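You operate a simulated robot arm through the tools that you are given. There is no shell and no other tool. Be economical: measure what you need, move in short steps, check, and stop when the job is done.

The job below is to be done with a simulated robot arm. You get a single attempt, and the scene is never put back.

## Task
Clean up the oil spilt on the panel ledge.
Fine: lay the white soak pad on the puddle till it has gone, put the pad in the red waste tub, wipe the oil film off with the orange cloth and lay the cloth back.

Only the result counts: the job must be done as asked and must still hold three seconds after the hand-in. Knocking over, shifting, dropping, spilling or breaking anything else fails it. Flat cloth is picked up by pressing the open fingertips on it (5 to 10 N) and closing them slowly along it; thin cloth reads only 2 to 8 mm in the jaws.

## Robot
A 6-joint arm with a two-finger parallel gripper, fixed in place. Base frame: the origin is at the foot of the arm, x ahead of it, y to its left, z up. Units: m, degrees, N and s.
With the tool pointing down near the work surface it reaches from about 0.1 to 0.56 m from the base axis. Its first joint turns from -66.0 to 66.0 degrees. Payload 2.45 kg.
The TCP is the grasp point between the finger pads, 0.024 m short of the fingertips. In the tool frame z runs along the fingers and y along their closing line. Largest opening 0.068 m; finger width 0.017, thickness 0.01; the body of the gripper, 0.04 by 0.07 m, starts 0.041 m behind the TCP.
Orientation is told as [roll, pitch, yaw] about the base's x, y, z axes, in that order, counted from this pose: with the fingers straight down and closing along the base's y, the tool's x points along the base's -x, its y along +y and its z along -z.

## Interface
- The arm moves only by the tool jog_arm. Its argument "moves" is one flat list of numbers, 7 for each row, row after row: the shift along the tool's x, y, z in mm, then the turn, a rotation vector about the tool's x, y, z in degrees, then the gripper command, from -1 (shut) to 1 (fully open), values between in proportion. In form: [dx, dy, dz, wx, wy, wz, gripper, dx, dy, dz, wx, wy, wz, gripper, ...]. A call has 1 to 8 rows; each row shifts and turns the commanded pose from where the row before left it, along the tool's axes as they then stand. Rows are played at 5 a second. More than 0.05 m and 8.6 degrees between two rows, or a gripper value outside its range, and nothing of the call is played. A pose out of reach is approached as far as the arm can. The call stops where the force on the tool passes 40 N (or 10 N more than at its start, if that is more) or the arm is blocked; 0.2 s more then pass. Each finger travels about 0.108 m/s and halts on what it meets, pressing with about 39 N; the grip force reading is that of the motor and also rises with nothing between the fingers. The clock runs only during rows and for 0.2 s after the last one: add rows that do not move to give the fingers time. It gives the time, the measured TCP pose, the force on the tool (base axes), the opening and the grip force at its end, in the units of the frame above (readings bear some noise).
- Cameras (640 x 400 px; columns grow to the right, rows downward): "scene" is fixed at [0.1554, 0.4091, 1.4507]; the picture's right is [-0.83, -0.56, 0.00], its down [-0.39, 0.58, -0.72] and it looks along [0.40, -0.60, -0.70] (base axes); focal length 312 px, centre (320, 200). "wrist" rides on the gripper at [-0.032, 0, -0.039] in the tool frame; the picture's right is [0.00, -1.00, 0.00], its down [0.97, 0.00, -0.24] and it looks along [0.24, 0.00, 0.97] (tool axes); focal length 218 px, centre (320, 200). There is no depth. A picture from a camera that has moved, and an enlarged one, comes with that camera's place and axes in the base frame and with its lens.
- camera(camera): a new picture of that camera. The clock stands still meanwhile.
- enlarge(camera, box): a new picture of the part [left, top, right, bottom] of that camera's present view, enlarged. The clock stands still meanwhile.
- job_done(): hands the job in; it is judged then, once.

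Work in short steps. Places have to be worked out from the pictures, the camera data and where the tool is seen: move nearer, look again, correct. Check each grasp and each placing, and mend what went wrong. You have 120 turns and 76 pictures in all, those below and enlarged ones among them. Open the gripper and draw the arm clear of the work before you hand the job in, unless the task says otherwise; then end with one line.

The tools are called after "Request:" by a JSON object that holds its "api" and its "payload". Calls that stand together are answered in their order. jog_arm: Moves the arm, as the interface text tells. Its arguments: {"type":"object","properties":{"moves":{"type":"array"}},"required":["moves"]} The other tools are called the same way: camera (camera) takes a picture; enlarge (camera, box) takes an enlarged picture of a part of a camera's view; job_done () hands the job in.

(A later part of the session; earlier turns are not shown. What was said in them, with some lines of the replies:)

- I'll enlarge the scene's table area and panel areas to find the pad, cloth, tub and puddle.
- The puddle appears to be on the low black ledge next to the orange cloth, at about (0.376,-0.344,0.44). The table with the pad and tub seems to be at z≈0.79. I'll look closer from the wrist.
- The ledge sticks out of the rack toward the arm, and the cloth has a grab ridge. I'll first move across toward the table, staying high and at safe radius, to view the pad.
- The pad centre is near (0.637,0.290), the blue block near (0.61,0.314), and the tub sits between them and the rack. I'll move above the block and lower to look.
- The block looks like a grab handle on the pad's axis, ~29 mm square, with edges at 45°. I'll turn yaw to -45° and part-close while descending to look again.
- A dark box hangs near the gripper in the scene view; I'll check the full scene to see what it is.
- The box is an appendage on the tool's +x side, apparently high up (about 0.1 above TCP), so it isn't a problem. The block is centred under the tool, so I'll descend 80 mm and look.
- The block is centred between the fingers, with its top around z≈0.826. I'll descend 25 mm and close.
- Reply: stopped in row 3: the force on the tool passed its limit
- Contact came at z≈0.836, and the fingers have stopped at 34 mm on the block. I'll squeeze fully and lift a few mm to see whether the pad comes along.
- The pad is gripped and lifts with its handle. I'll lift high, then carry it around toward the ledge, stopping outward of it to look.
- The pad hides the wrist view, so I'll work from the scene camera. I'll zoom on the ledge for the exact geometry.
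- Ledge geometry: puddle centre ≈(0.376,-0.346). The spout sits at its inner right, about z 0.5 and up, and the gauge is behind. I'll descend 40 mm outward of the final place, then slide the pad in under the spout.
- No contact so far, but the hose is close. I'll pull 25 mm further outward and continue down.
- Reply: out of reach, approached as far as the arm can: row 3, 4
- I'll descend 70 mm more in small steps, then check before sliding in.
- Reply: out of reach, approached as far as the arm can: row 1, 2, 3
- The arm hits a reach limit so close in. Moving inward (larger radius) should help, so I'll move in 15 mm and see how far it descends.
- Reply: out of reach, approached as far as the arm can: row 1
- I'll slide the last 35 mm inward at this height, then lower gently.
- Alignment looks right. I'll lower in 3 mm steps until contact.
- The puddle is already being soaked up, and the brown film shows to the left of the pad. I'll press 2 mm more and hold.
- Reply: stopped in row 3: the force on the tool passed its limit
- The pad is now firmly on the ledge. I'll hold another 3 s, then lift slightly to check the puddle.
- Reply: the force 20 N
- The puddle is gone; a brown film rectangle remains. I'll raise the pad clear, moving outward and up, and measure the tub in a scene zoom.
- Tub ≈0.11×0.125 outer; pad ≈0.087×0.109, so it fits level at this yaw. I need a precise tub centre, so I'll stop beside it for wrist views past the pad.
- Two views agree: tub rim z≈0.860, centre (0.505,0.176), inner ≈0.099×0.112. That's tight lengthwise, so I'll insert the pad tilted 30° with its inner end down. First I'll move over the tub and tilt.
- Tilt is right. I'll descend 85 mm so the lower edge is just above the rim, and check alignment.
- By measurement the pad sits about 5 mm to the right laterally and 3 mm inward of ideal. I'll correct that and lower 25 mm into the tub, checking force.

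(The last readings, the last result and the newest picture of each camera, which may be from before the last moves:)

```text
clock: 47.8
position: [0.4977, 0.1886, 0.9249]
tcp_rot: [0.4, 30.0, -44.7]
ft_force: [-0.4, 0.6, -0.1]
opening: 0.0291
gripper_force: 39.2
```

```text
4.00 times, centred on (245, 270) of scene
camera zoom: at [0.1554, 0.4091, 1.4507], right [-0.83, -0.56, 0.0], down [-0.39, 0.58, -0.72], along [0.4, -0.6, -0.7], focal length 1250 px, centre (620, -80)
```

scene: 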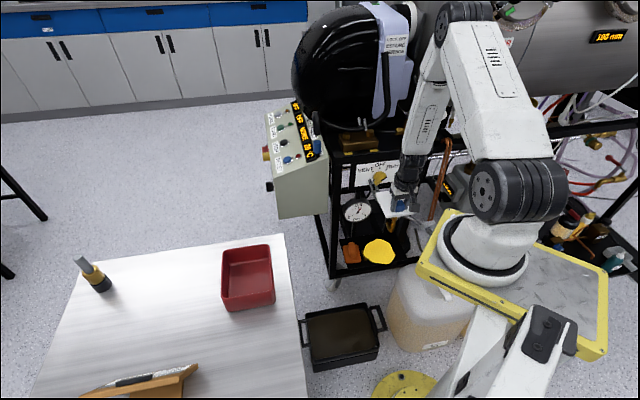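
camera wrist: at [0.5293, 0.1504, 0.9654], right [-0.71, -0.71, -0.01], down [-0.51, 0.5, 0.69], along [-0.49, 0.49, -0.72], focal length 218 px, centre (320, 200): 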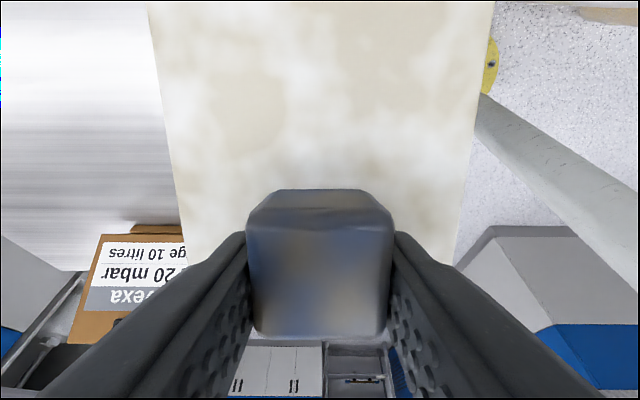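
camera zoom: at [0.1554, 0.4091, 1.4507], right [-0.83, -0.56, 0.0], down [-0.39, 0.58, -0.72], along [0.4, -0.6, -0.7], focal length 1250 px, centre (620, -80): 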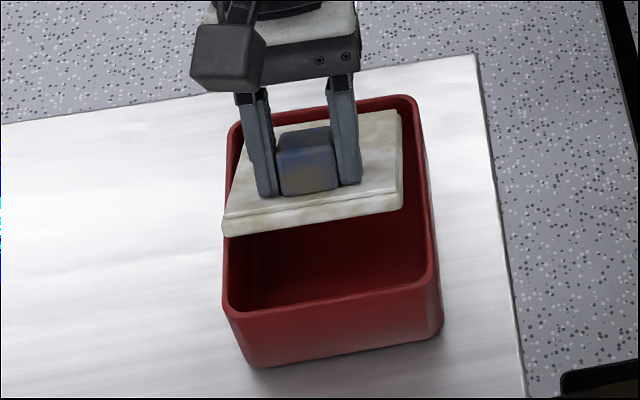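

Pad is centred laterally, its inner edge just inside the rim. I'll continue down gently.

Request:
{"api": "jog_arm", "payload": {"moves": [-5, 0, 8.7, 0, 0, 0, -1, -5, 0, 8.7, 0, 0, 0, -1, -5, 0, 8.7, 0, 0, 0, -1, 0, 0, 0, 0, 0, 0, -1]}}

Request:
{"api": "enlarge", "payload": {"camera": "scene", "box": [200, 220, 290, 320]}}

```text
clock: 48.8
position: [0.4972, 0.1897, 0.8938]
tcp_rot: [0.5, 30.1, -44.6]
ft_force: [0.1, -0.6, -0.5]
opening: 0.0294
gripper_force: 39.1
```

```text
4.00 times, centred on (245, 270) of scene
camera zoom: at [0.1554, 0.4091, 1.4507], right [-0.83, -0.56, 0.0], down [-0.39, 0.58, -0.72], along [0.4, -0.6, -0.7], focal length 1250 px, centre (620, -80)
```

zoom: 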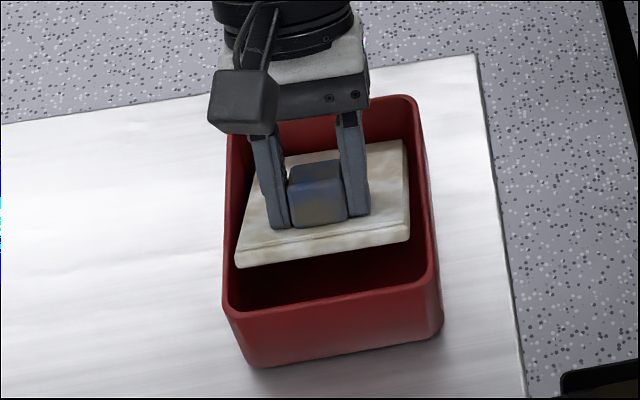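

Good clearance on all sides. I'll lower 12 mm more slowly, then release a bit.

Request:
{"api": "jog_arm", "payload": {"moves": [-2, 0, 3.5, 0, 0, 0, -1, -2, 0, 3.5, 0, 0, 0, -1, -1.5, 0, 2.6, 0, 0, 0, -1, 0, 0, 0, 0, 0, 0, -1]}}

Request:
{"api": "enlarge", "payload": {"camera": "scene", "box": [200, 220, 290, 320]}}

```text
clock: 49.8
position: [0.4982, 0.1897, 0.8835]
tcp_rot: [0.4, 30.2, -44.6]
ft_force: [-1.7, -1.4, 10.4]
opening: 0.0291
gripper_force: 38.8
```

```text
4.00 times, centred on (245, 270) of scene
camera zoom: at [0.1551, 0.4091, 1.4508], right [-0.83, -0.56, 0.0], down [-0.39, 0.58, -0.72], along [0.4, -0.6, -0.7], focal length 1250 px, centre (620, -80)
```

zoom: 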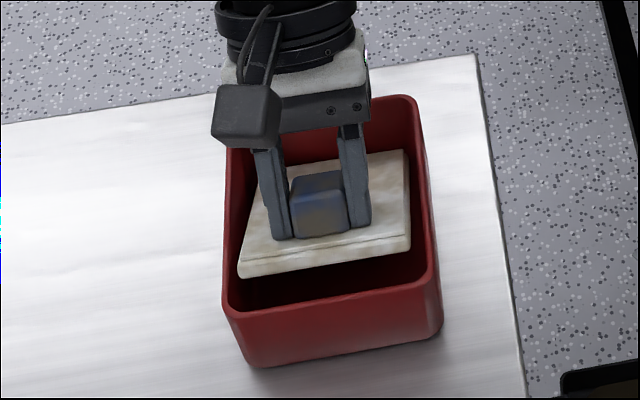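

The lower edge touches the tub floor (10 N). I'll untilt to 15° while shifting outward, so the pad ends up nearly flat before release.

Request:
{"api": "jog_arm", "payload": {"moves": [5.7, 0, 1.3, 0, -7.5, 0, -1, -1.5, 0, 3.7, 0, 0, 0, -1, 5.5, 0, 1.5, 0, -7.5, 0, -1, -1.3, 0, 4.8, 0, 0, 0, -1, 0, 0, 0, 0, 0, 0, -1]}}

Request:
{"api": "enlarge", "payload": {"camera": "scene", "box": [200, 220, 290, 320]}}

```text
clock: 51.0
position: [0.4893, 0.1974, 0.8769]
tcp_rot: [0.4, 15.1, -44.8]
ft_force: [-0.2, 0.1, -0.7]
opening: 0.0288
gripper_force: 39.5
```

```text
4.00 times, centred on (245, 270) of scene
camera zoom: at [0.1554, 0.4091, 1.4507], right [-0.83, -0.56, 0.0], down [-0.39, 0.58, -0.72], along [0.4, -0.6, -0.7], focal length 1250 px, centre (620, -80)
```

zoom: 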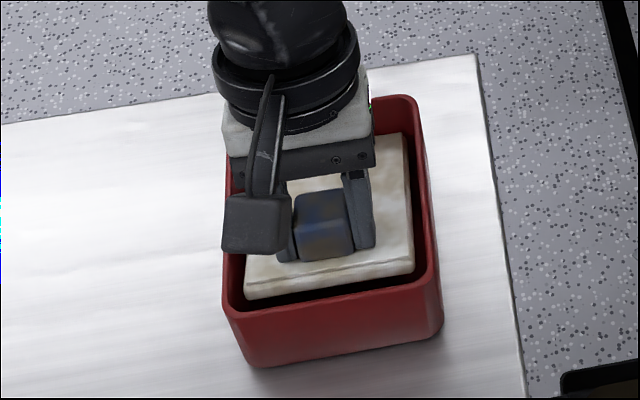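

Pad is inside with clearance. I'll lower about 9 mm more and release.

Request:
{"api": "jog_arm", "payload": {"moves": [-1.3, 0, 4.8, 0, 0, 0, -1, -1, 0, 3.9, 0, 0, 0, -1, 0, 0, 0, 0, 0, 0, -1]}}

Request:
{"api": "jog_arm", "payload": {"moves": [0, 0, 0, 0, 0, 0, 0, 0, 0, 0, 0, 0, 0, 0.2, 0, 0, 0, 0, 0, 0, 0.3, 0, 0, 0, 0, 0, 0, 0.3, 0, 0, 0, 0, 0, 0, 0.3]}}

Request:
{"api": "enlarge", "payload": {"camera": "scene", "box": [200, 220, 290, 320]}}

```text
clock: 51.8
position: [0.4896, 0.1962, 0.8687]
tcp_rot: [0.4, 15.1, -44.9]
ft_force: [0.7, 0.2, -0.1]
opening: 0.0287
gripper_force: 38.9
```

```text
clock: 53.0
position: [0.4892, 0.1961, 0.8685]
tcp_rot: [0.4, 15.0, -44.8]
ft_force: [1.0, -0.3, 0.3]
opening: 0.0441
gripper_force: 0.0
```

```text
4.00 times, centred on (245, 270) of scene
camera zoom: at [0.1554, 0.4091, 1.4507], right [-0.83, -0.56, 0.0], down [-0.39, 0.58, -0.72], along [0.4, -0.6, -0.7], focal length 1250 px, centre (620, -80)
```

zoom: 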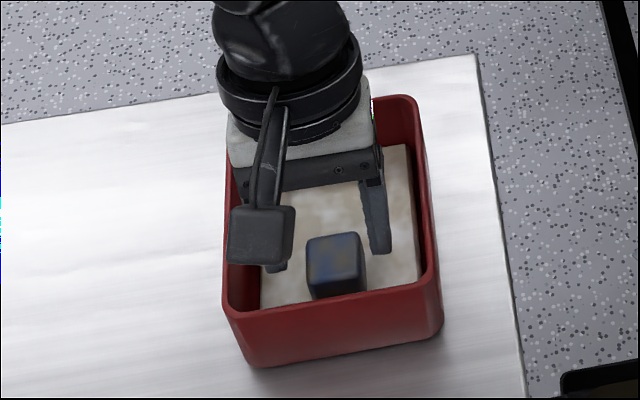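

The pad dropped flat into the tub. I'll retreat straight up and level the tool.

Request:
{"api": "jog_arm", "payload": {"moves": [7, 0, -25, 0, 0, 0, 0.3, 10, 0, -38, 0, 0, 0, 0.3, 10, 0, -38, 0, 0, 0, 0.3, 10, 0, -38, 0, 0, 0, 0.3, 0, 0, 0, 0, -7.5, 0, 0.3, 0, 0, 0, 0, -7.5, 0, 0.3, 0, 0, 0, 0, 0, 0, 1]}}

Request:
{"api": "camera", "payload": {"camera": "scene"}}

```text
clock: 54.6
position: [0.4909, 0.1961, 1.0126]
tcp_rot: [0.4, 0.1, -44.9]
ft_force: [0.3, 0.2, 0.4]
opening: 0.0679
gripper_force: 0.2
```

```text
33 pictures are left
```

scene: 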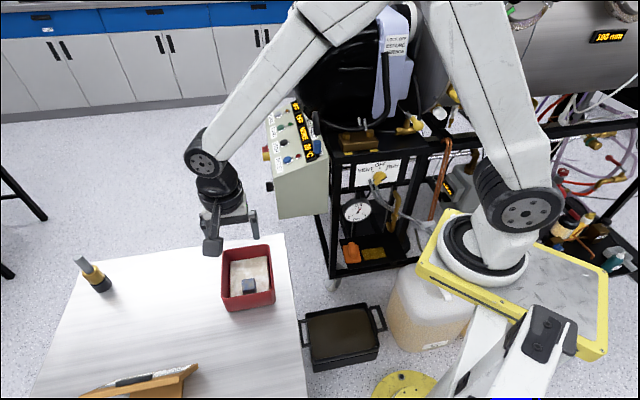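

Pad is in the tub, and tub and table are undisturbed. I'll return to the ledge, staying high, to view the cloth and film.

Request:
{"api": "jog_arm", "payload": {"moves": [-17, -42.2, 0, 0, 0, 0, 1, -17, -42.2, 0, 0, 0, 0, 1, -17, -42.2, 0, 0, 0, 0, 1, -17, -42.2, 0, 0, 0, 0, 1, -17, -42.2, 0, 0, 0, 0, 1, -17, -42.2, 0, 0, 0, 0, 1, -17, -42.2, 0, 0, 0, 0, 1]}}

Request:
{"api": "jog_arm", "payload": {"moves": [-17, -34, 20, 0, 0, 0, 1, -17, -34, 30, 0, 0, 0, 1, -10, 0, 40, 0, 0, 0, 1, 0, 0, 40, 0, 0, 0, 1, 0, 0, 40, 0, 0, 0, 1, 0, 0, 0, 0, 0, 0, 1]}}

Request:
{"api": "camera", "payload": {"camera": "wrist"}}

```text
clock: 56.2
position: [0.3668, -0.0966, 1.0096]
tcp_rot: [0.5, 0.1, -45.0]
ft_force: [0.1, -0.3, -0.8]
opening: 0.0681
gripper_force: 0.1
```

```text
clock: 57.6
position: [0.347, -0.1766, 0.8381]
tcp_rot: [0.4, 0.1, -45.0]
ft_force: [0.6, -0.3, -0.4]
opening: 0.0683
gripper_force: 0.0
```

```text
32 pictures are left
camera wrist: at [0.3688, -0.1981, 0.8773], right [-0.71, -0.71, -0.01], down [-0.69, 0.68, 0.24], along [-0.17, 0.18, -0.97], focal length 218 px, centre (320, 200)
```

wrist: 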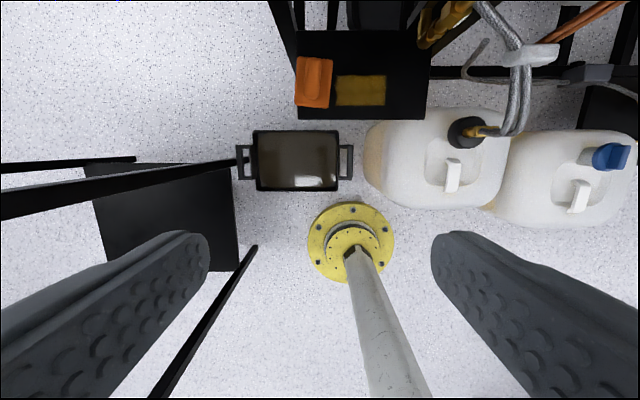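

Request:
{"api": "enlarge", "payload": {"camera": "wrist", "box": [270, 0, 470, 130]}}

```text
3.08 times, centred on (370, 65) of wrist
camera zoom: at [0.3688, -0.1981, 0.8773], right [-0.71, -0.71, -0.01], down [-0.69, 0.68, 0.24], along [-0.17, 0.18, -0.97], focal length 672 px, centre (166, 615)
```

zoom: 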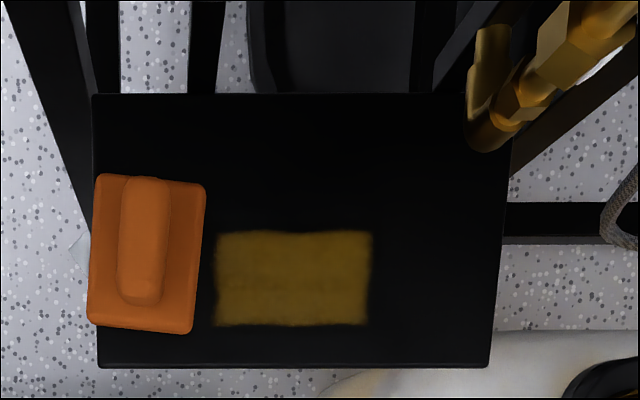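

Cloth ridge runs along the inward direction at about (0.4565,-0.267), and film ≈92×57 mm centred at about (0.385,-0.320). My yaw suits both. I'll move toward the ridge and look again.

Request:
{"api": "jog_arm", "payload": {"moves": [-28, 2.7, 35, 0, 0, 0, 1, -28, 2.7, 35, 0, 0, 0, 1, -28, 2.7, 35, 0, 0, 0, 1, -28, 2.7, 35, 0, 0, 0, 1, 0, 0, 0, 0, 0, 0, 1]}}

Request:
{"api": "camera", "payload": {"camera": "wrist"}}

Request:
{"api": "camera", "payload": {"camera": "scene"}}

```text
clock: 58.8
position: [0.4355, -0.2461, 0.7002]
tcp_rot: [0.4, 0.1, -45.0]
ft_force: [0.0, 0.0, -0.2]
opening: 0.068
gripper_force: 0.0
```

```text
30 pictures are left
camera wrist: at [0.4561, -0.269, 0.7381], right [-0.71, -0.71, -0.01], down [-0.69, 0.68, 0.24], along [-0.17, 0.18, -0.97], focal length 218 px, centre (320, 200)
```

wrist: 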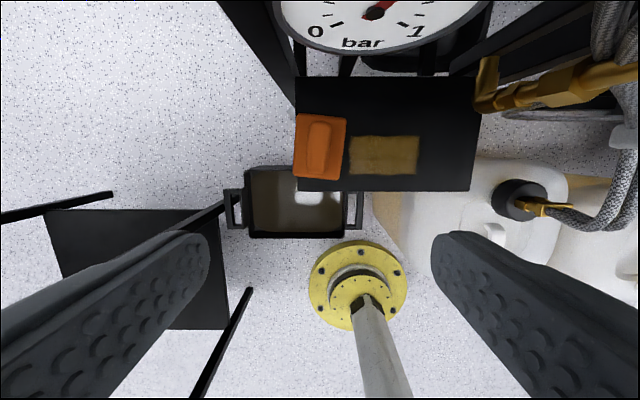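

```text
29 pictures are left
```

scene: 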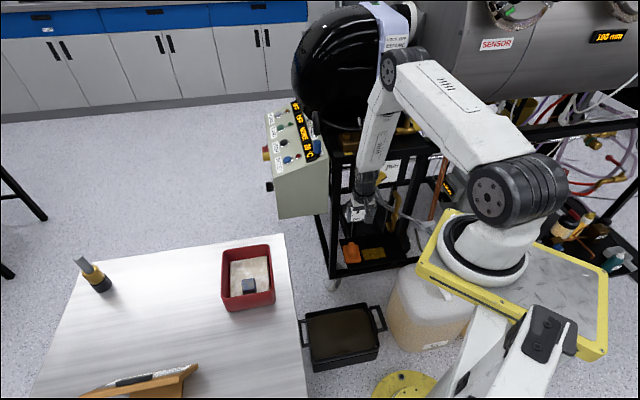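

Ridge confirmed at (0.456,-0.266). I'll move over it with the jaws at ~45 mm and descend to TCP z≈0.52 for a look.

Request:
{"api": "jog_arm", "payload": {"moves": [-14.3, 0.4, 30, 0, 0, 0, 0.35, -14.3, 0, 30, 0, 0, 0, 0.35, 0, 0, 30, 0, 0, 0, 0.35, 0, 0, 30, 0, 0, 0, 0.35, 0, 0, 30, 0, 0, 0, 0.35, 0, 0, 30, 0, 0, 0, 0.35, 0, 0, 0, 0, 0, 0, 0.35]}}

Request:
{"api": "camera", "payload": {"camera": "wrist"}}

Request:
{"api": "enlarge", "payload": {"camera": "scene", "box": [320, 180, 420, 280]}}

```text
clock: 60.4
position: [0.457, -0.2649, 0.5191]
tcp_rot: [0.4, 0.2, -44.9]
ft_force: [0.0, -0.6, 0.3]
opening: 0.0458
gripper_force: 0.2
```

```text
28 pictures are left
camera wrist: at [0.4778, -0.288, 0.558], right [-0.71, -0.71, -0.01], down [-0.69, 0.68, 0.24], along [-0.17, 0.18, -0.97], focal length 218 px, centre (320, 200)
```

wrist: 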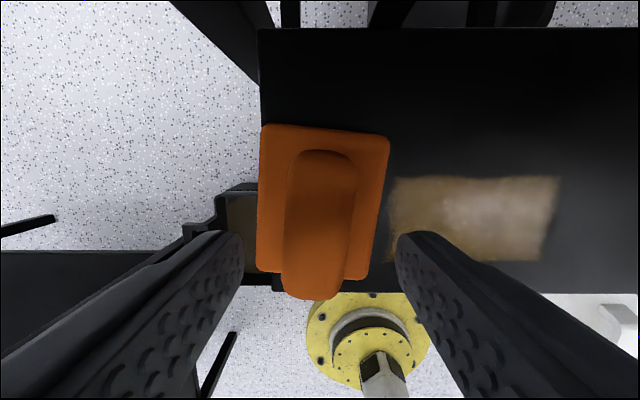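

```text
4.00 times, centred on (370, 230) of scene
camera zoom: at [0.1554, 0.4091, 1.4507], right [-0.83, -0.56, 0.0], down [-0.39, 0.58, -0.72], along [0.4, -0.6, -0.7], focal length 1250 px, centre (120, 80)
```

zoom: 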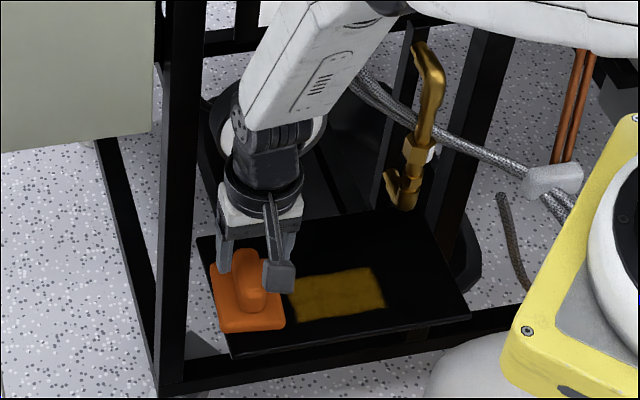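

The cloth is turned ~5° from my tool and centred. I'll turn 5°, lower 36 mm, then step until light contact.

Request:
{"api": "jog_arm", "payload": {"moves": [0, 0, 10, 0, 0, 5, 0.35, 0, 0, 13, 0, 0, 0, 0.35, 0, 0, 13, 0, 0, 0, 0.35, 0, 0, 0, 0, 0, 0, 0.35]}}

Request:
{"api": "camera", "payload": {"camera": "wrist"}}

```text
clock: 61.4
position: [0.4835, -0.2828, 0.5061]
tcp_rot: [1.0, -2.7, -49.9]
ft_force: [-0.4, 0.1, -0.3]
opening: 0.0456
gripper_force: 0.0
```

```text
26 pictures are left
camera wrist: at [0.5012, -0.3075, 0.5457], right [-0.76, -0.65, -0.02], down [-0.64, 0.75, 0.2], along [-0.11, 0.16, -0.98], focal length 218 px, centre (320, 200)
```

wrist: 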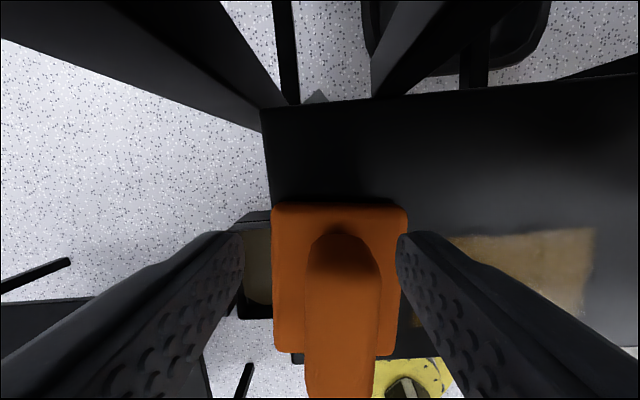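

The tool ended 3 cm off, without contact force. I'll issue a null row to see if it settles.

Request:
{"api": "jog_arm", "payload": {"moves": [0, 0, 0, 0, 0, 0, 0.35]}}

Request:
{"api": "camera", "payload": {"camera": "scene"}}

```text
clock: 61.8
position: [0.4837, -0.2835, 0.5037]
tcp_rot: [1.0, -2.5, -49.9]
ft_force: [0.1, 0.4, -0.8]
opening: 0.0459
gripper_force: 0.0
```

```text
25 pictures are left
```

scene: 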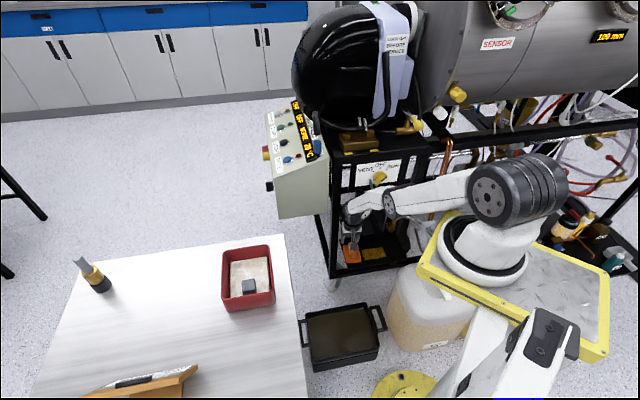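

The arm has flipped to a different elbow configuration. I'll inspect the surroundings closely before moving.

Request:
{"api": "enlarge", "payload": {"camera": "scene", "box": [310, 130, 470, 290]}}

```text
2.50 times, centred on (390, 210) of scene
camera zoom: at [0.158, 0.4069, 1.4511], right [-0.83, -0.56, 0.0], down [-0.39, 0.58, -0.71], along [0.4, -0.59, -0.7], focal length 781 px, centre (145, 175)
```

zoom: 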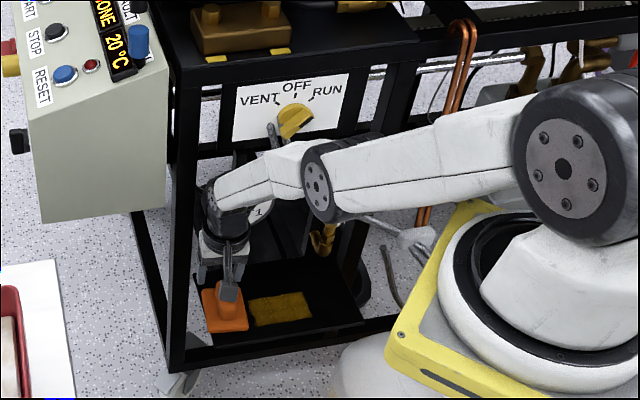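

The elbow is now low and the wrist close to the gauge. I'll back off gently: up a few mm while undoing the 5° turn, watching the readings.

Request:
{"api": "jog_arm", "payload": {"moves": [0, 0, -5, 0, 0, 0, 0.35, 0, 0, -5, 0, 0, 0, 0.35, 0, 0, 0, 0, 0, 0, 0.35]}}

```text
clock: 62.6
position: [0.4569, -0.2651, 0.4927]
tcp_rot: [0.3, 0.3, -50.1]
ft_force: [-0.1, -0.3, -0.3]
opening: 0.0458
gripper_force: 0.0
```

Request:
{"api": "enlarge", "payload": {"camera": "scene", "box": [310, 110, 510, 290]}}

Request:
{"api": "camera", "payload": {"camera": "wrist"}}

```text
2.22 times, centred on (410, 200) of scene
camera zoom: at [0.1554, 0.4091, 1.4507], right [-0.83, -0.56, 0.0], down [-0.39, 0.58, -0.72], along [0.4, -0.6, -0.7], focal length 694 px, centre (120, 200)
```

zoom: 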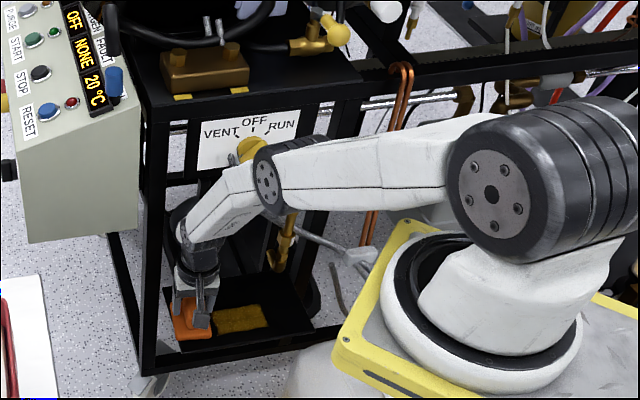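

```text
22 pictures are left
camera wrist: at [0.4759, -0.2897, 0.532], right [-0.77, -0.64, -0.01], down [-0.63, 0.74, 0.24], along [-0.15, 0.19, -0.97], focal length 218 px, centre (320, 200)
```

wrist: 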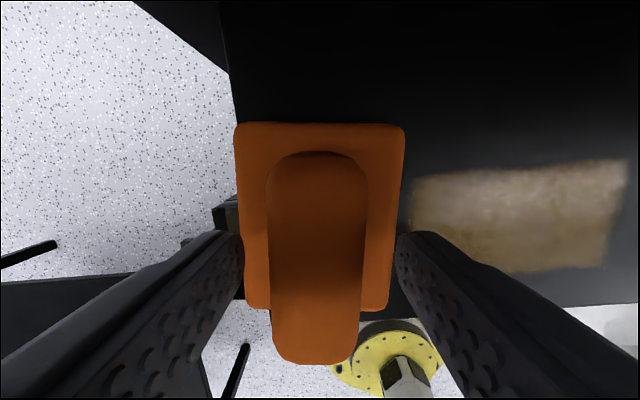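

On reflection the elbow is high and outward (about z 0.95), and the pose is now exact with the cloth ridge centred. I'll lower again in small 4 mm steps.

Request:
{"api": "jog_arm", "payload": {"moves": [0, 0, 3, 0, 0, 0, 0.35, 0, 0, 3, 0, 0, 0, 0.35, 0, 0, 0, 0, 0, 0, 0.35]}}

```text
clock: 63.4
position: [0.4576, -0.2652, 0.4872]
tcp_rot: [0.4, 0.1, -49.8]
ft_force: [0.1, -0.1, -0.4]
opening: 0.0461
gripper_force: 0.0
```

Request:
{"api": "jog_arm", "payload": {"moves": [0, 0, 2, 0, 0, 0, 0.35, 0, 0, 2, 0, 0, 0, 0.35, 0, 0, 0, 0, 0, 0, 0.35]}}

```text
clock: 64.2
position: [0.4859, -0.2834, 0.5091]
tcp_rot: [0.8, -1.7, -49.8]
ft_force: [-21.5, 15.3, 0.6]
opening: 0.0457
gripper_force: 0.0
stopped in row 3: the force on the tool passed its limit (the readings are from after the stop); the commanded pose is now the measured one
```

A position/IK limit below z≈0.485 at this radius makes the arm jump inward. I'll back out, raise, and then tilt the tool so the wrist sits nearer the base.

Request:
{"api": "jog_arm", "payload": {"moves": [16, -5, -3, 0, 0, 0, 0.35, 16.4, -5.6, -6, 0, 0, 0, 0.35, 0, 0, -10, 0, 0, 0, 0.35, 0, 0, 0, 0, 0, 0, 0.35]}}

Request:
{"api": "enlarge", "payload": {"camera": "scene", "box": [310, 150, 450, 290]}}

```text
clock: 65.2
position: [0.4555, -0.2656, 0.5277]
tcp_rot: [0.9, -2.2, -49.9]
ft_force: [1.1, 0.0, -0.8]
opening: 0.0459
gripper_force: 0.0
```

```text
2.86 times, centred on (380, 220) of scene
camera zoom: at [0.1554, 0.4091, 1.4507], right [-0.83, -0.56, 0.0], down [-0.39, 0.58, -0.72], along [0.4, -0.6, -0.7], focal length 893 px, centre (149, 143)
```

zoom: 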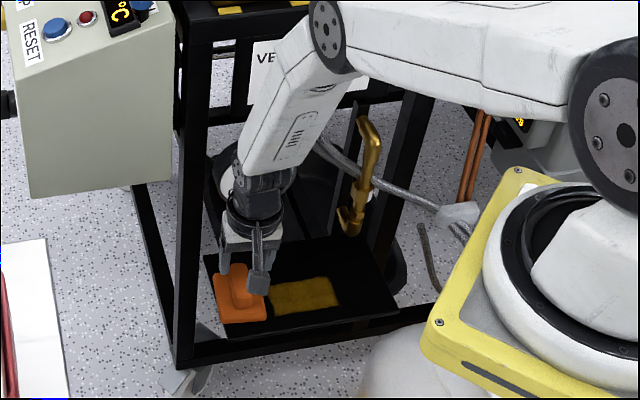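

Backed out cleanly. I'll tilt 8° more (wrist outward) and descend in small steps.

Request:
{"api": "jog_arm", "payload": {"moves": [0, 0, 0, 0, -4, 0, 0.35, 0, 0, 0, 0, -4, 0, 0.35, 2.4, 0, 14.8, 0, 0, 0, 0.35, 2.4, 0, 14.8, 0, 0, 0, 0.35, 0, 0, 0, 0, 0, 0, 0.35]}}

Request:
{"api": "camera", "payload": {"camera": "wrist"}}

```text
clock: 66.4
position: [0.4569, -0.2659, 0.4962]
tcp_rot: [1.0, -10.2, -49.9]
ft_force: [-0.1, -0.4, 0.4]
opening: 0.0459
gripper_force: 0.0
```

```text
20 pictures are left
camera wrist: at [0.4702, -0.2857, 0.5412], right [-0.76, -0.65, -0.02], down [-0.65, 0.76, 0.06], along [-0.03, 0.06, -1.0], focal length 218 px, centre (320, 200)
```

wrist: 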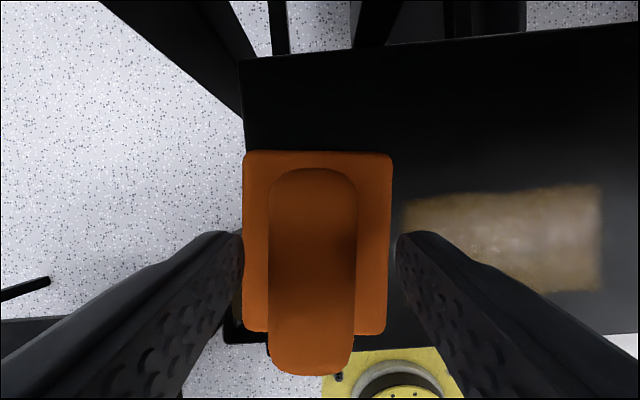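

Request:
{"api": "jog_arm", "payload": {"moves": [0.6, 0, 3.4, 0, 0, 0, 0.35, 0.6, 0, 3.4, 0, 0, 0, 0.35, 0.5, 0, 3, 0, 0, 0, 0.35, 0, 0, 0, 0, 0, 0, 0.35]}}

```text
clock: 67.4
position: [0.4565, -0.266, 0.4881]
tcp_rot: [0.9, -10.2, -49.9]
ft_force: [-0.3, 0.3, -0.1]
opening: 0.046
gripper_force: 0.0
```

Request:
{"api": "jog_arm", "payload": {"moves": [0.4, 0, 2.5, 0, 0, 0, 0.35, 0.4, 0, 2.5, 0, 0, 0, 0.35, 0.4, 0, 2.5, 0, 0, 0, 0.35, 0, 0, 0, 0, 0, 0, 0.35]}}

```text
clock: 68.4
position: [0.4555, -0.2657, 0.4796]
tcp_rot: [0.9, -10.2, -49.9]
ft_force: [0.2, 0.3, 0.0]
opening: 0.0458
gripper_force: 0.1
```

Request:
{"api": "jog_arm", "payload": {"moves": [0.3, 0, 2, 0, 0, 0, 0.35, 0.3, 0, 2, 0, 0, 0, 0.35, 0, 0, 0, 0, 0, 0, 0.35]}}

```text
clock: 69.0
position: [0.4577, -0.266, 0.4777]
tcp_rot: [0.8, -10.0, -50.0]
ft_force: [-7.8, 7.6, 22.3]
opening: 0.0464
gripper_force: 0.4
stopped in row 3: the force on the tool passed its limit (the readings are from after the stop); the commanded pose is now the measured one
```

Tips are on the cloth base. I'll ease up 1.5 mm and close on the ridge gradually.

Request:
{"api": "jog_arm", "payload": {"moves": [-0.2, 0, -1.5, 0, 0, 0, 0.2, 0, 0, 0, 0, 0, 0, 0, 0, 0, 0, 0, 0, 0, -0.2, 0, 0, 0, 0, 0, 0, -0.5, 0, 0, 0, 0, 0, 0, -1, 0, 0, 0, 0, 0, 0, -1]}}

Request:
{"api": "camera", "payload": {"camera": "wrist"}}

```text
clock: 70.4
position: [0.4579, -0.2657, 0.479]
tcp_rot: [0.7, -10.0, -50.0]
ft_force: [-2.3, -1.3, 2.6]
opening: 0.0254
gripper_force: 39.1
```

```text
19 pictures are left
camera wrist: at [0.471, -0.2858, 0.523], right [-0.76, -0.65, -0.01], down [-0.64, 0.76, 0.07], along [-0.03, 0.06, -1.0], focal length 218 px, centre (320, 200)
```

wrist: 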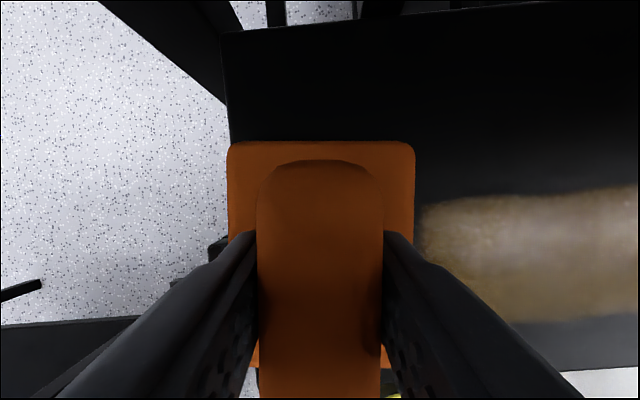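

Ridge is gripped (25 mm); the home pose is TCP (0.458,-0.266,0.479), yaw -50, pitch -10. I'll press lightly and sweep the cloth across the film.

Request:
{"api": "jog_arm", "payload": {"moves": [0.1, 0, 0.8, 0, 0, 0, -1, -0.5, -12, 0, 0, 0, 0, -1, -0.5, -12, 0, 0, 0, 0, -1, 0, 0, 0, 0, 0, 0, -1]}}

Request:
{"api": "enlarge", "payload": {"camera": "scene", "box": [330, 190, 430, 280]}}

```text
clock: 71.4
position: [0.4403, -0.2838, 0.4789]
tcp_rot: [0.9, -10.2, -49.9]
ft_force: [4.4, 3.1, 12.0]
opening: 0.0249
gripper_force: 38.6
```

```text
4.44 times, centred on (380, 235) of scene
camera zoom: at [0.1553, 0.4093, 1.4507], right [-0.83, -0.56, 0.0], down [-0.39, 0.58, -0.72], along [0.4, -0.6, -0.7], focal length 1388 px, centre (53, 44)
```

zoom: 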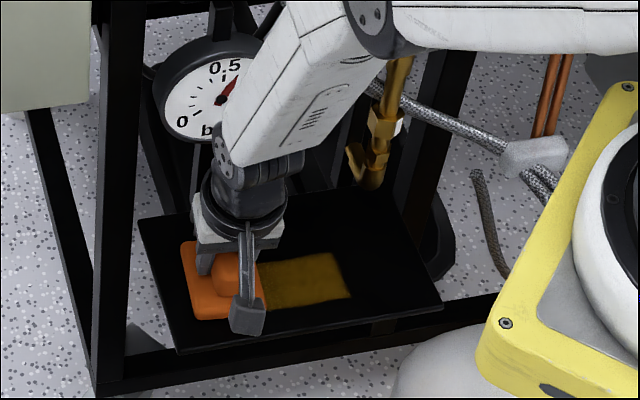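

Pressing at 12 N, aligned with the film. I'll continue the sweep.

Request:
{"api": "jog_arm", "payload": {"moves": [-0.5, -14, 0, 0, 0, 0, -1, -0.5, -14, 0, 0, 0, 0, -1, -0.5, -14, 0, 0, 0, 0, -1, -0.5, -14, 0, 0, 0, 0, -1, -0.5, -14, 0, 0, 0, 0, -1, -0.5, -14, 0, 0, 0, 0, -1, -0.5, -14, 0, 0, 0, 0, -1]}}

Request:
{"api": "enlarge", "payload": {"camera": "scene", "box": [330, 190, 430, 280]}}

```text
clock: 73.1
position: [0.368, -0.3497, 0.4785]
tcp_rot: [0.8, -10.2, -49.9]
ft_force: [-2.7, 7.4, 16.0]
opening: 0.0254
gripper_force: 38.7
stopped in row 7: the force on the tool passed its limit (the readings are from after the stop); the commanded pose is now the measured one
```

```text
4.44 times, centred on (380, 235) of scene
camera zoom: at [0.1552, 0.4094, 1.4507], right [-0.83, -0.56, 0.0], down [-0.39, 0.58, -0.72], along [0.4, -0.6, -0.7], focal length 1388 px, centre (53, 44)
```

zoom: 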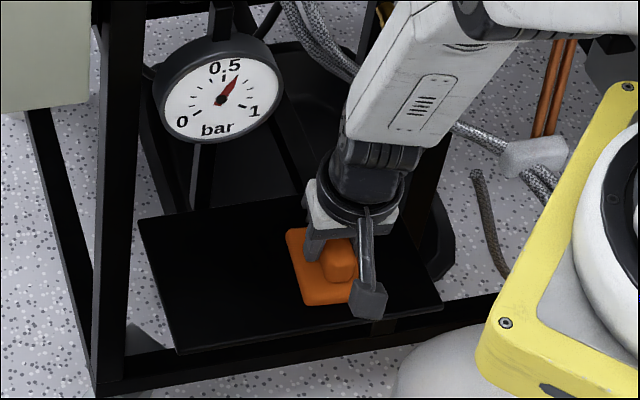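

The wiped part is clean. I'll ease the pressure slightly and sweep back the same way to the home spot.

Request:
{"api": "jog_arm", "payload": {"moves": [0.8, 13, -0.5, 0, 0, 0, -1, 0.8, 13, 0, 0, 0, 0, -1, 0.8, 13, 0, 0, 0, 0, -1, 0.8, 13, 0, 0, 0, 0, -1, 0.8, 13, 0, 0, 0, 0, -1, 0.8, 13, 0, 0, 0, 0, -1, 0, 0, 0, 0, 0, 0, -1]}}

Request:
{"api": "enlarge", "payload": {"camera": "scene", "box": [330, 190, 430, 280]}}

Request:
{"api": "camera", "payload": {"camera": "wrist"}}

```text
clock: 74.7
position: [0.4245, -0.2954, 0.4782]
tcp_rot: [0.8, -10.2, -49.9]
ft_force: [-1.0, -0.6, 1.9]
opening: 0.0252
gripper_force: 39.4
```

```text
4.44 times, centred on (380, 235) of scene
camera zoom: at [0.1553, 0.4092, 1.4507], right [-0.83, -0.56, 0.0], down [-0.39, 0.58, -0.72], along [0.4, -0.6, -0.7], focal length 1388 px, centre (53, 44)
```

zoom: 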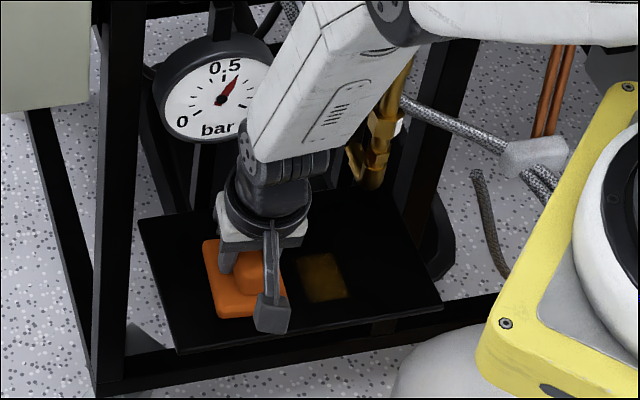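

```text
15 pictures are left
camera wrist: at [0.4386, -0.3154, 0.523], right [-0.76, -0.65, -0.01], down [-0.65, 0.76, 0.06], along [-0.03, 0.06, -1.0], focal length 218 px, centre (320, 200)
```

wrist: 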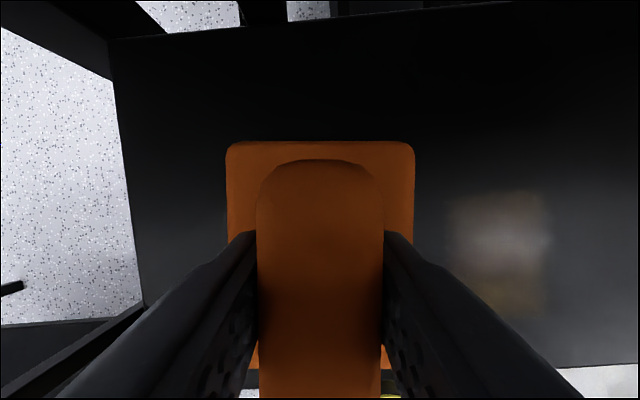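

A faded patch remains at the far end. I'll shift 10 mm outward (away from the spout), press harder, and sweep farther over it.

Request:
{"api": "jog_arm", "payload": {"moves": [2.6, -12, 0.8, 0, 0, 0, -1, 2.5, -13, 0, 0, 0, 0, -1, 2.5, -13, 0, 0, 0, 0, -1, 1.5, -13, 0, 0, 0, 0, -1, -0.4, -13, 0, 0, 0, 0, -1, -0.4, -13, 0, 0, 0, 0, -1]}}

Request:
{"api": "jog_arm", "payload": {"moves": [-0.4, -7, 0, 0, 0, 0, -1, -0.4, -7, 0, 0, 0, 0, -1, -0.4, -7, 0, 0, 0, 0, -1, 0, 0, 0, 0, 0, 0, -1]}}

```text
clock: 75.7
position: [0.3883, -0.3219, 0.479]
tcp_rot: [0.9, -10.7, -50.1]
ft_force: [-3.7, 2.2, 13.9]
opening: 0.0252
gripper_force: 38.9
stopped in row 4: the force on the tool passed its limit (the readings are from after the stop); the commanded pose is now the measured one
```

```text
clock: 76.7
position: [0.3725, -0.3378, 0.4784]
tcp_rot: [0.8, -10.8, -49.8]
ft_force: [2.9, 3.0, 11.7]
opening: 0.0252
gripper_force: 39.0
```

Request:
{"api": "jog_arm", "payload": {"moves": [-0.3, -8, -0.1, 0, 0, 0, -1, -0.3, -8, 0, 0, 0, 0, -1, -0.3, -8, 0, 0, 0, 0, -1, -0.3, -8, 0, 0, 0, 0, -1, -0.3, -4, 0, 0, 0, 0, -1, 0, 0, 0, 0, 0, 0, -1]}}

Request:
{"api": "enlarge", "payload": {"camera": "scene", "box": [330, 190, 430, 280]}}

```text
clock: 78.1
position: [0.346, -0.3618, 0.4788]
tcp_rot: [0.8, -10.7, -49.9]
ft_force: [6.3, 5.8, 20.4]
opening: 0.0252
gripper_force: 38.9
```

```text
4.44 times, centred on (380, 235) of scene
camera zoom: at [0.1552, 0.4094, 1.4506], right [-0.83, -0.56, 0.0], down [-0.39, 0.58, -0.72], along [0.4, -0.6, -0.7], focal length 1388 px, centre (53, 44)
```

zoom: 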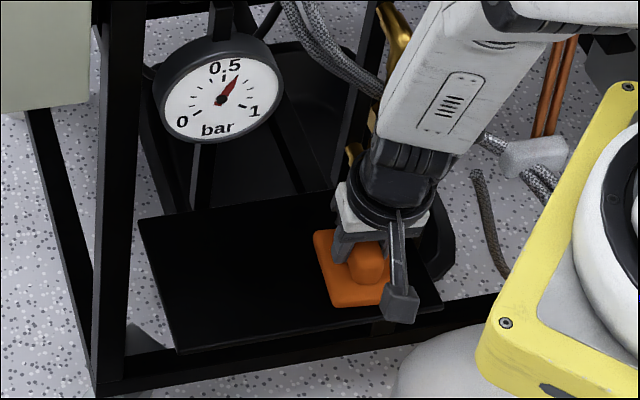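

Far enough. I'll sweep back over it, keeping pressure, and look.

Request:
{"api": "jog_arm", "payload": {"moves": [0, 12, -0.4, 0, 0, 0, -1, 0, 13, 0, 0, 0, 0, -1, 0, 13, 0, 0, 0, 0, -1, 0, 13, 0, 0, 0, 0, -1, 0, 13, 0, 0, 0, 0, -1, 0, 13, 0, 0, 0, 0, -1, 0, 13, 0, 0, 0, 0, -1, 0, 13, 0, 0, 0, 0, -1]}}

Request:
{"api": "camera", "payload": {"camera": "wrist"}}

Request:
{"api": "enlarge", "payload": {"camera": "scene", "box": [330, 190, 430, 280]}}

```text
clock: 79.9
position: [0.4247, -0.2942, 0.4777]
tcp_rot: [0.9, -10.7, -49.8]
ft_force: [0.8, -0.3, 0.6]
opening: 0.0253
gripper_force: 38.9
```

```text
13 pictures are left
camera wrist: at [0.4389, -0.3134, 0.5237], right [-0.76, -0.65, -0.01], down [-0.65, 0.76, 0.06], along [-0.03, 0.05, -1.0], focal length 218 px, centre (320, 200)
```

wrist: 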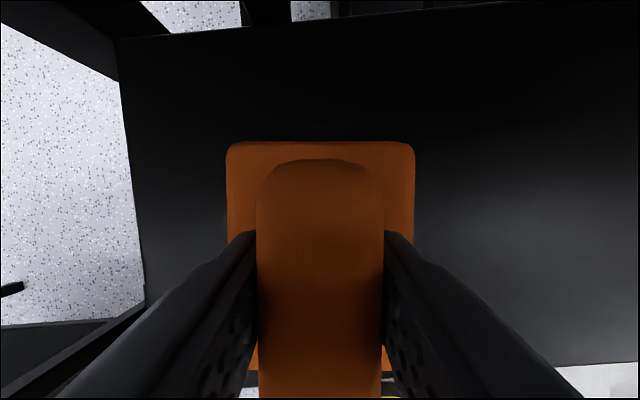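

```text
4.44 times, centred on (380, 235) of scene
camera zoom: at [0.1554, 0.4091, 1.4507], right [-0.83, -0.56, 0.0], down [-0.39, 0.58, -0.72], along [0.4, -0.6, -0.7], focal length 1388 px, centre (53, 44)
```

zoom: 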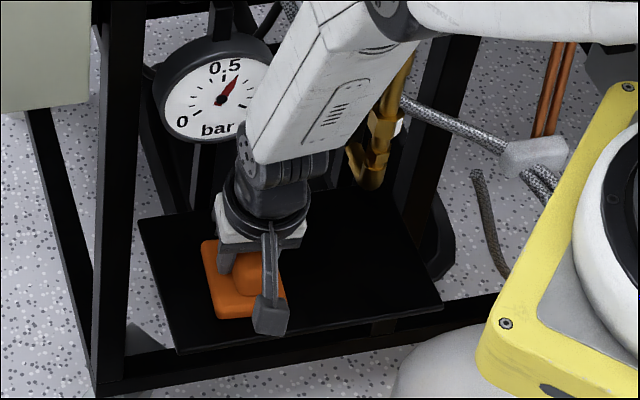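

The film is gone. I'll slide the cloth back to its home spot and check the reading.

Request:
{"api": "jog_arm", "payload": {"moves": [0.1, 11, 0, 0, 0, 0, -1, 0.1, 11, 0, 0, 0, 0, -1, 0.1, 11, 0, 0, 0, 0, -1, 0.1, 10.7, 0, 0, 0, 0, -1, 0, 0, 0, 0, 0, 0, -1]}}

Request:
{"api": "camera", "payload": {"camera": "wrist"}}

```text
clock: 81.1
position: [0.4586, -0.2647, 0.4804]
tcp_rot: [0.8, -10.5, -50.0]
ft_force: [0.5, 0.8, 0.0]
opening: 0.025
gripper_force: 38.9
```

```text
11 pictures are left
camera wrist: at [0.472, -0.2848, 0.524], right [-0.76, -0.65, -0.01], down [-0.65, 0.76, 0.06], along [-0.03, 0.05, -1.0], focal length 218 px, centre (320, 200)
```

wrist: 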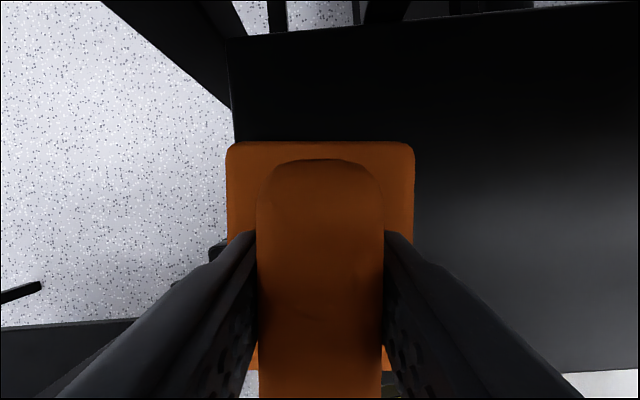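

It matches the original grasp view. I'll lower 1 mm, open, and rise.

Request:
{"api": "jog_arm", "payload": {"moves": [0.2, 0, 1, 0, 0, 0, -1, 0, 0, 0, 0, 0, 0, 0, 0, 0, 0, 0, 0, 0, 0.35, 0, 0, 0, 0, 0, 0, 0.35, -2, 0, -10, 0, 0, 0, 0.35, -3.6, 0, -20, 0, 0, 0, 0.35, -3.6, 0, -20, 0, 0, 0, 0.35, 0, 0, 0, 0, 0, 0, 0.35]}}

Request:
{"api": "camera", "payload": {"camera": "wrist"}}

```text
clock: 82.9
position: [0.4581, -0.2669, 0.5308]
tcp_rot: [0.9, -10.6, -49.9]
ft_force: [-0.1, 0.0, -0.8]
opening: 0.046
gripper_force: 0.0
```

```text
10 pictures are left
camera wrist: at [0.4713, -0.2854, 0.5745], right [-0.76, -0.65, -0.01], down [-0.65, 0.76, 0.06], along [-0.03, 0.05, -1.0], focal length 218 px, centre (320, 200)
```

wrist: 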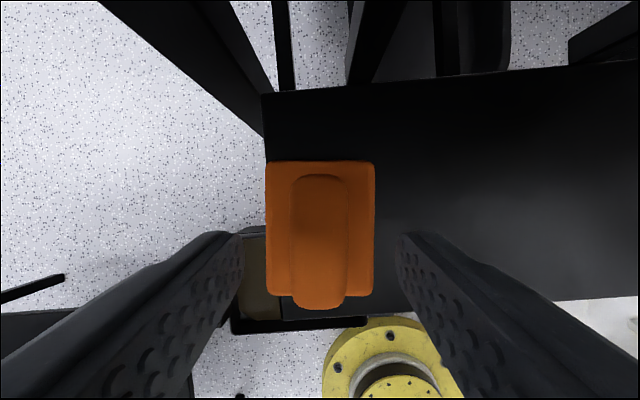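

Cloth is back in place and the ledge looks clean. I'll withdraw outward and up, then do a final check.

Request:
{"api": "jog_arm", "payload": {"moves": [8, 0, -35, 0, 0, 0, 1, 8, 0, -40, 0, 0, 0, 1, 15, 0, -40, 0, 4, 0, 1, 15, 0, -40, 0, 6, 0, 1, 15, 0, -40, 0, 0, 0, 1, 15, 0, -40, 0, 0, 0, 1, 15, 0, -40, 0, 0, 0, 1, 15, 0, -40, 0, 0, 0, 1]}}

Request:
{"api": "enlarge", "payload": {"camera": "wrist", "box": [220, 0, 520, 188]}}

Request:
{"api": "camera", "payload": {"camera": "scene"}}

Request:
{"api": "enlarge", "payload": {"camera": "scene", "box": [330, 180, 430, 280]}}

```text
clock: 84.7
position: [0.3593, -0.203, 0.7994]
tcp_rot: [0.9, -0.6, -49.7]
ft_force: [0.6, -0.3, 0.1]
opening: 0.0679
gripper_force: 0.1
out of reach, approached as far as the arm can: row 1, 2, 4, 5
```

```text
2.13 times, centred on (370, 94) of wrist
camera zoom: at [0.3773, -0.2283, 0.8371], right [-0.76, -0.65, -0.02], down [-0.63, 0.74, 0.23], along [-0.14, 0.18, -0.97], focal length 464 px, centre (214, 426)
```

zoom: 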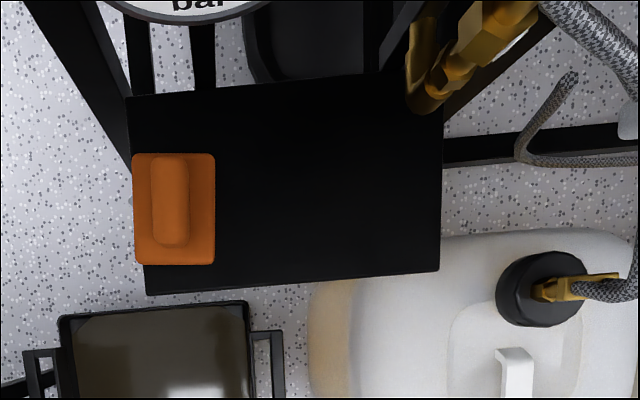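

```text
8 pictures are left
```

scene: 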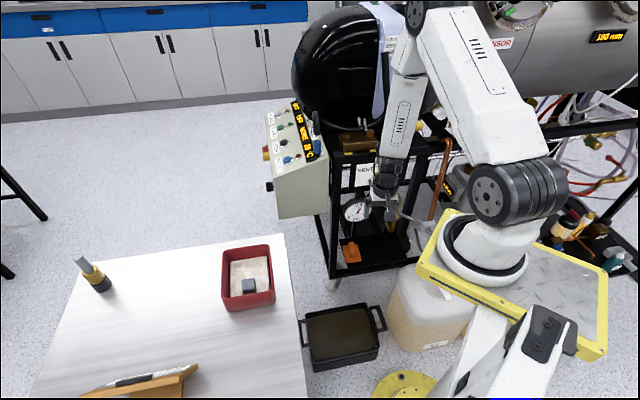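

```text
4.00 times, centred on (380, 230) of scene
camera zoom: at [0.1554, 0.4091, 1.4507], right [-0.83, -0.56, 0.0], down [-0.39, 0.58, -0.72], along [0.4, -0.6, -0.7], focal length 1250 px, centre (80, 80)
```

zoom: 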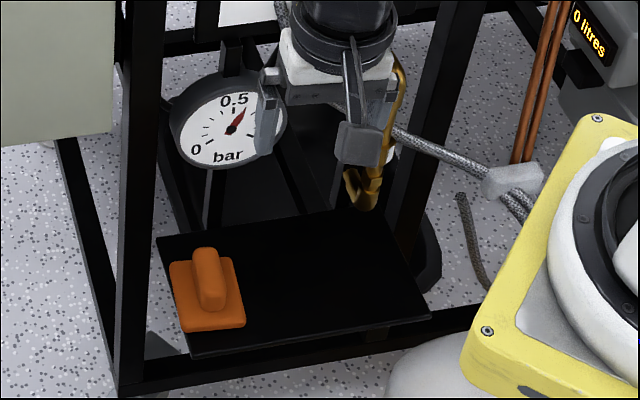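

The ledge is clean, the cloth lies in its original place, and the pad is in the tub. I'll raise the arm a bit more and hand in.

Request:
{"api": "jog_arm", "payload": {"moves": [5, 0, -40, 0, 0, 0, 1, 5, 0, -40, 0, 0, 0, 1, 5, 0, -40, 0, 0, 0, 1, 5, 0, -40, 0, 0, 0, 1, 0, 0, -40, 0, 0, 0, 1, 0, 0, 0, 0, 0, 0, 1]}}

Request:
{"api": "job_done", "payload": {}}

```text
clock: 86.1
position: [0.3183, -0.1685, 0.9466]
tcp_rot: [4.3, -1.3, -49.9]
ft_force: [-0.4, -0.1, -0.1]
opening: 0.068
gripper_force: 0.0
out of reach, approached as far as the arm can: row 1, 2, 3, 4, 5
```

```text
The job is handed in.
```

The job is handed in: the final pictures show no puddle or oil film on the ledge, the soak pad in the red tub, and the orange cloth back in its place. Once while reaching for the cloth the arm jumped and pushed against something on the rack side at about 26 N; nothing looks moved.
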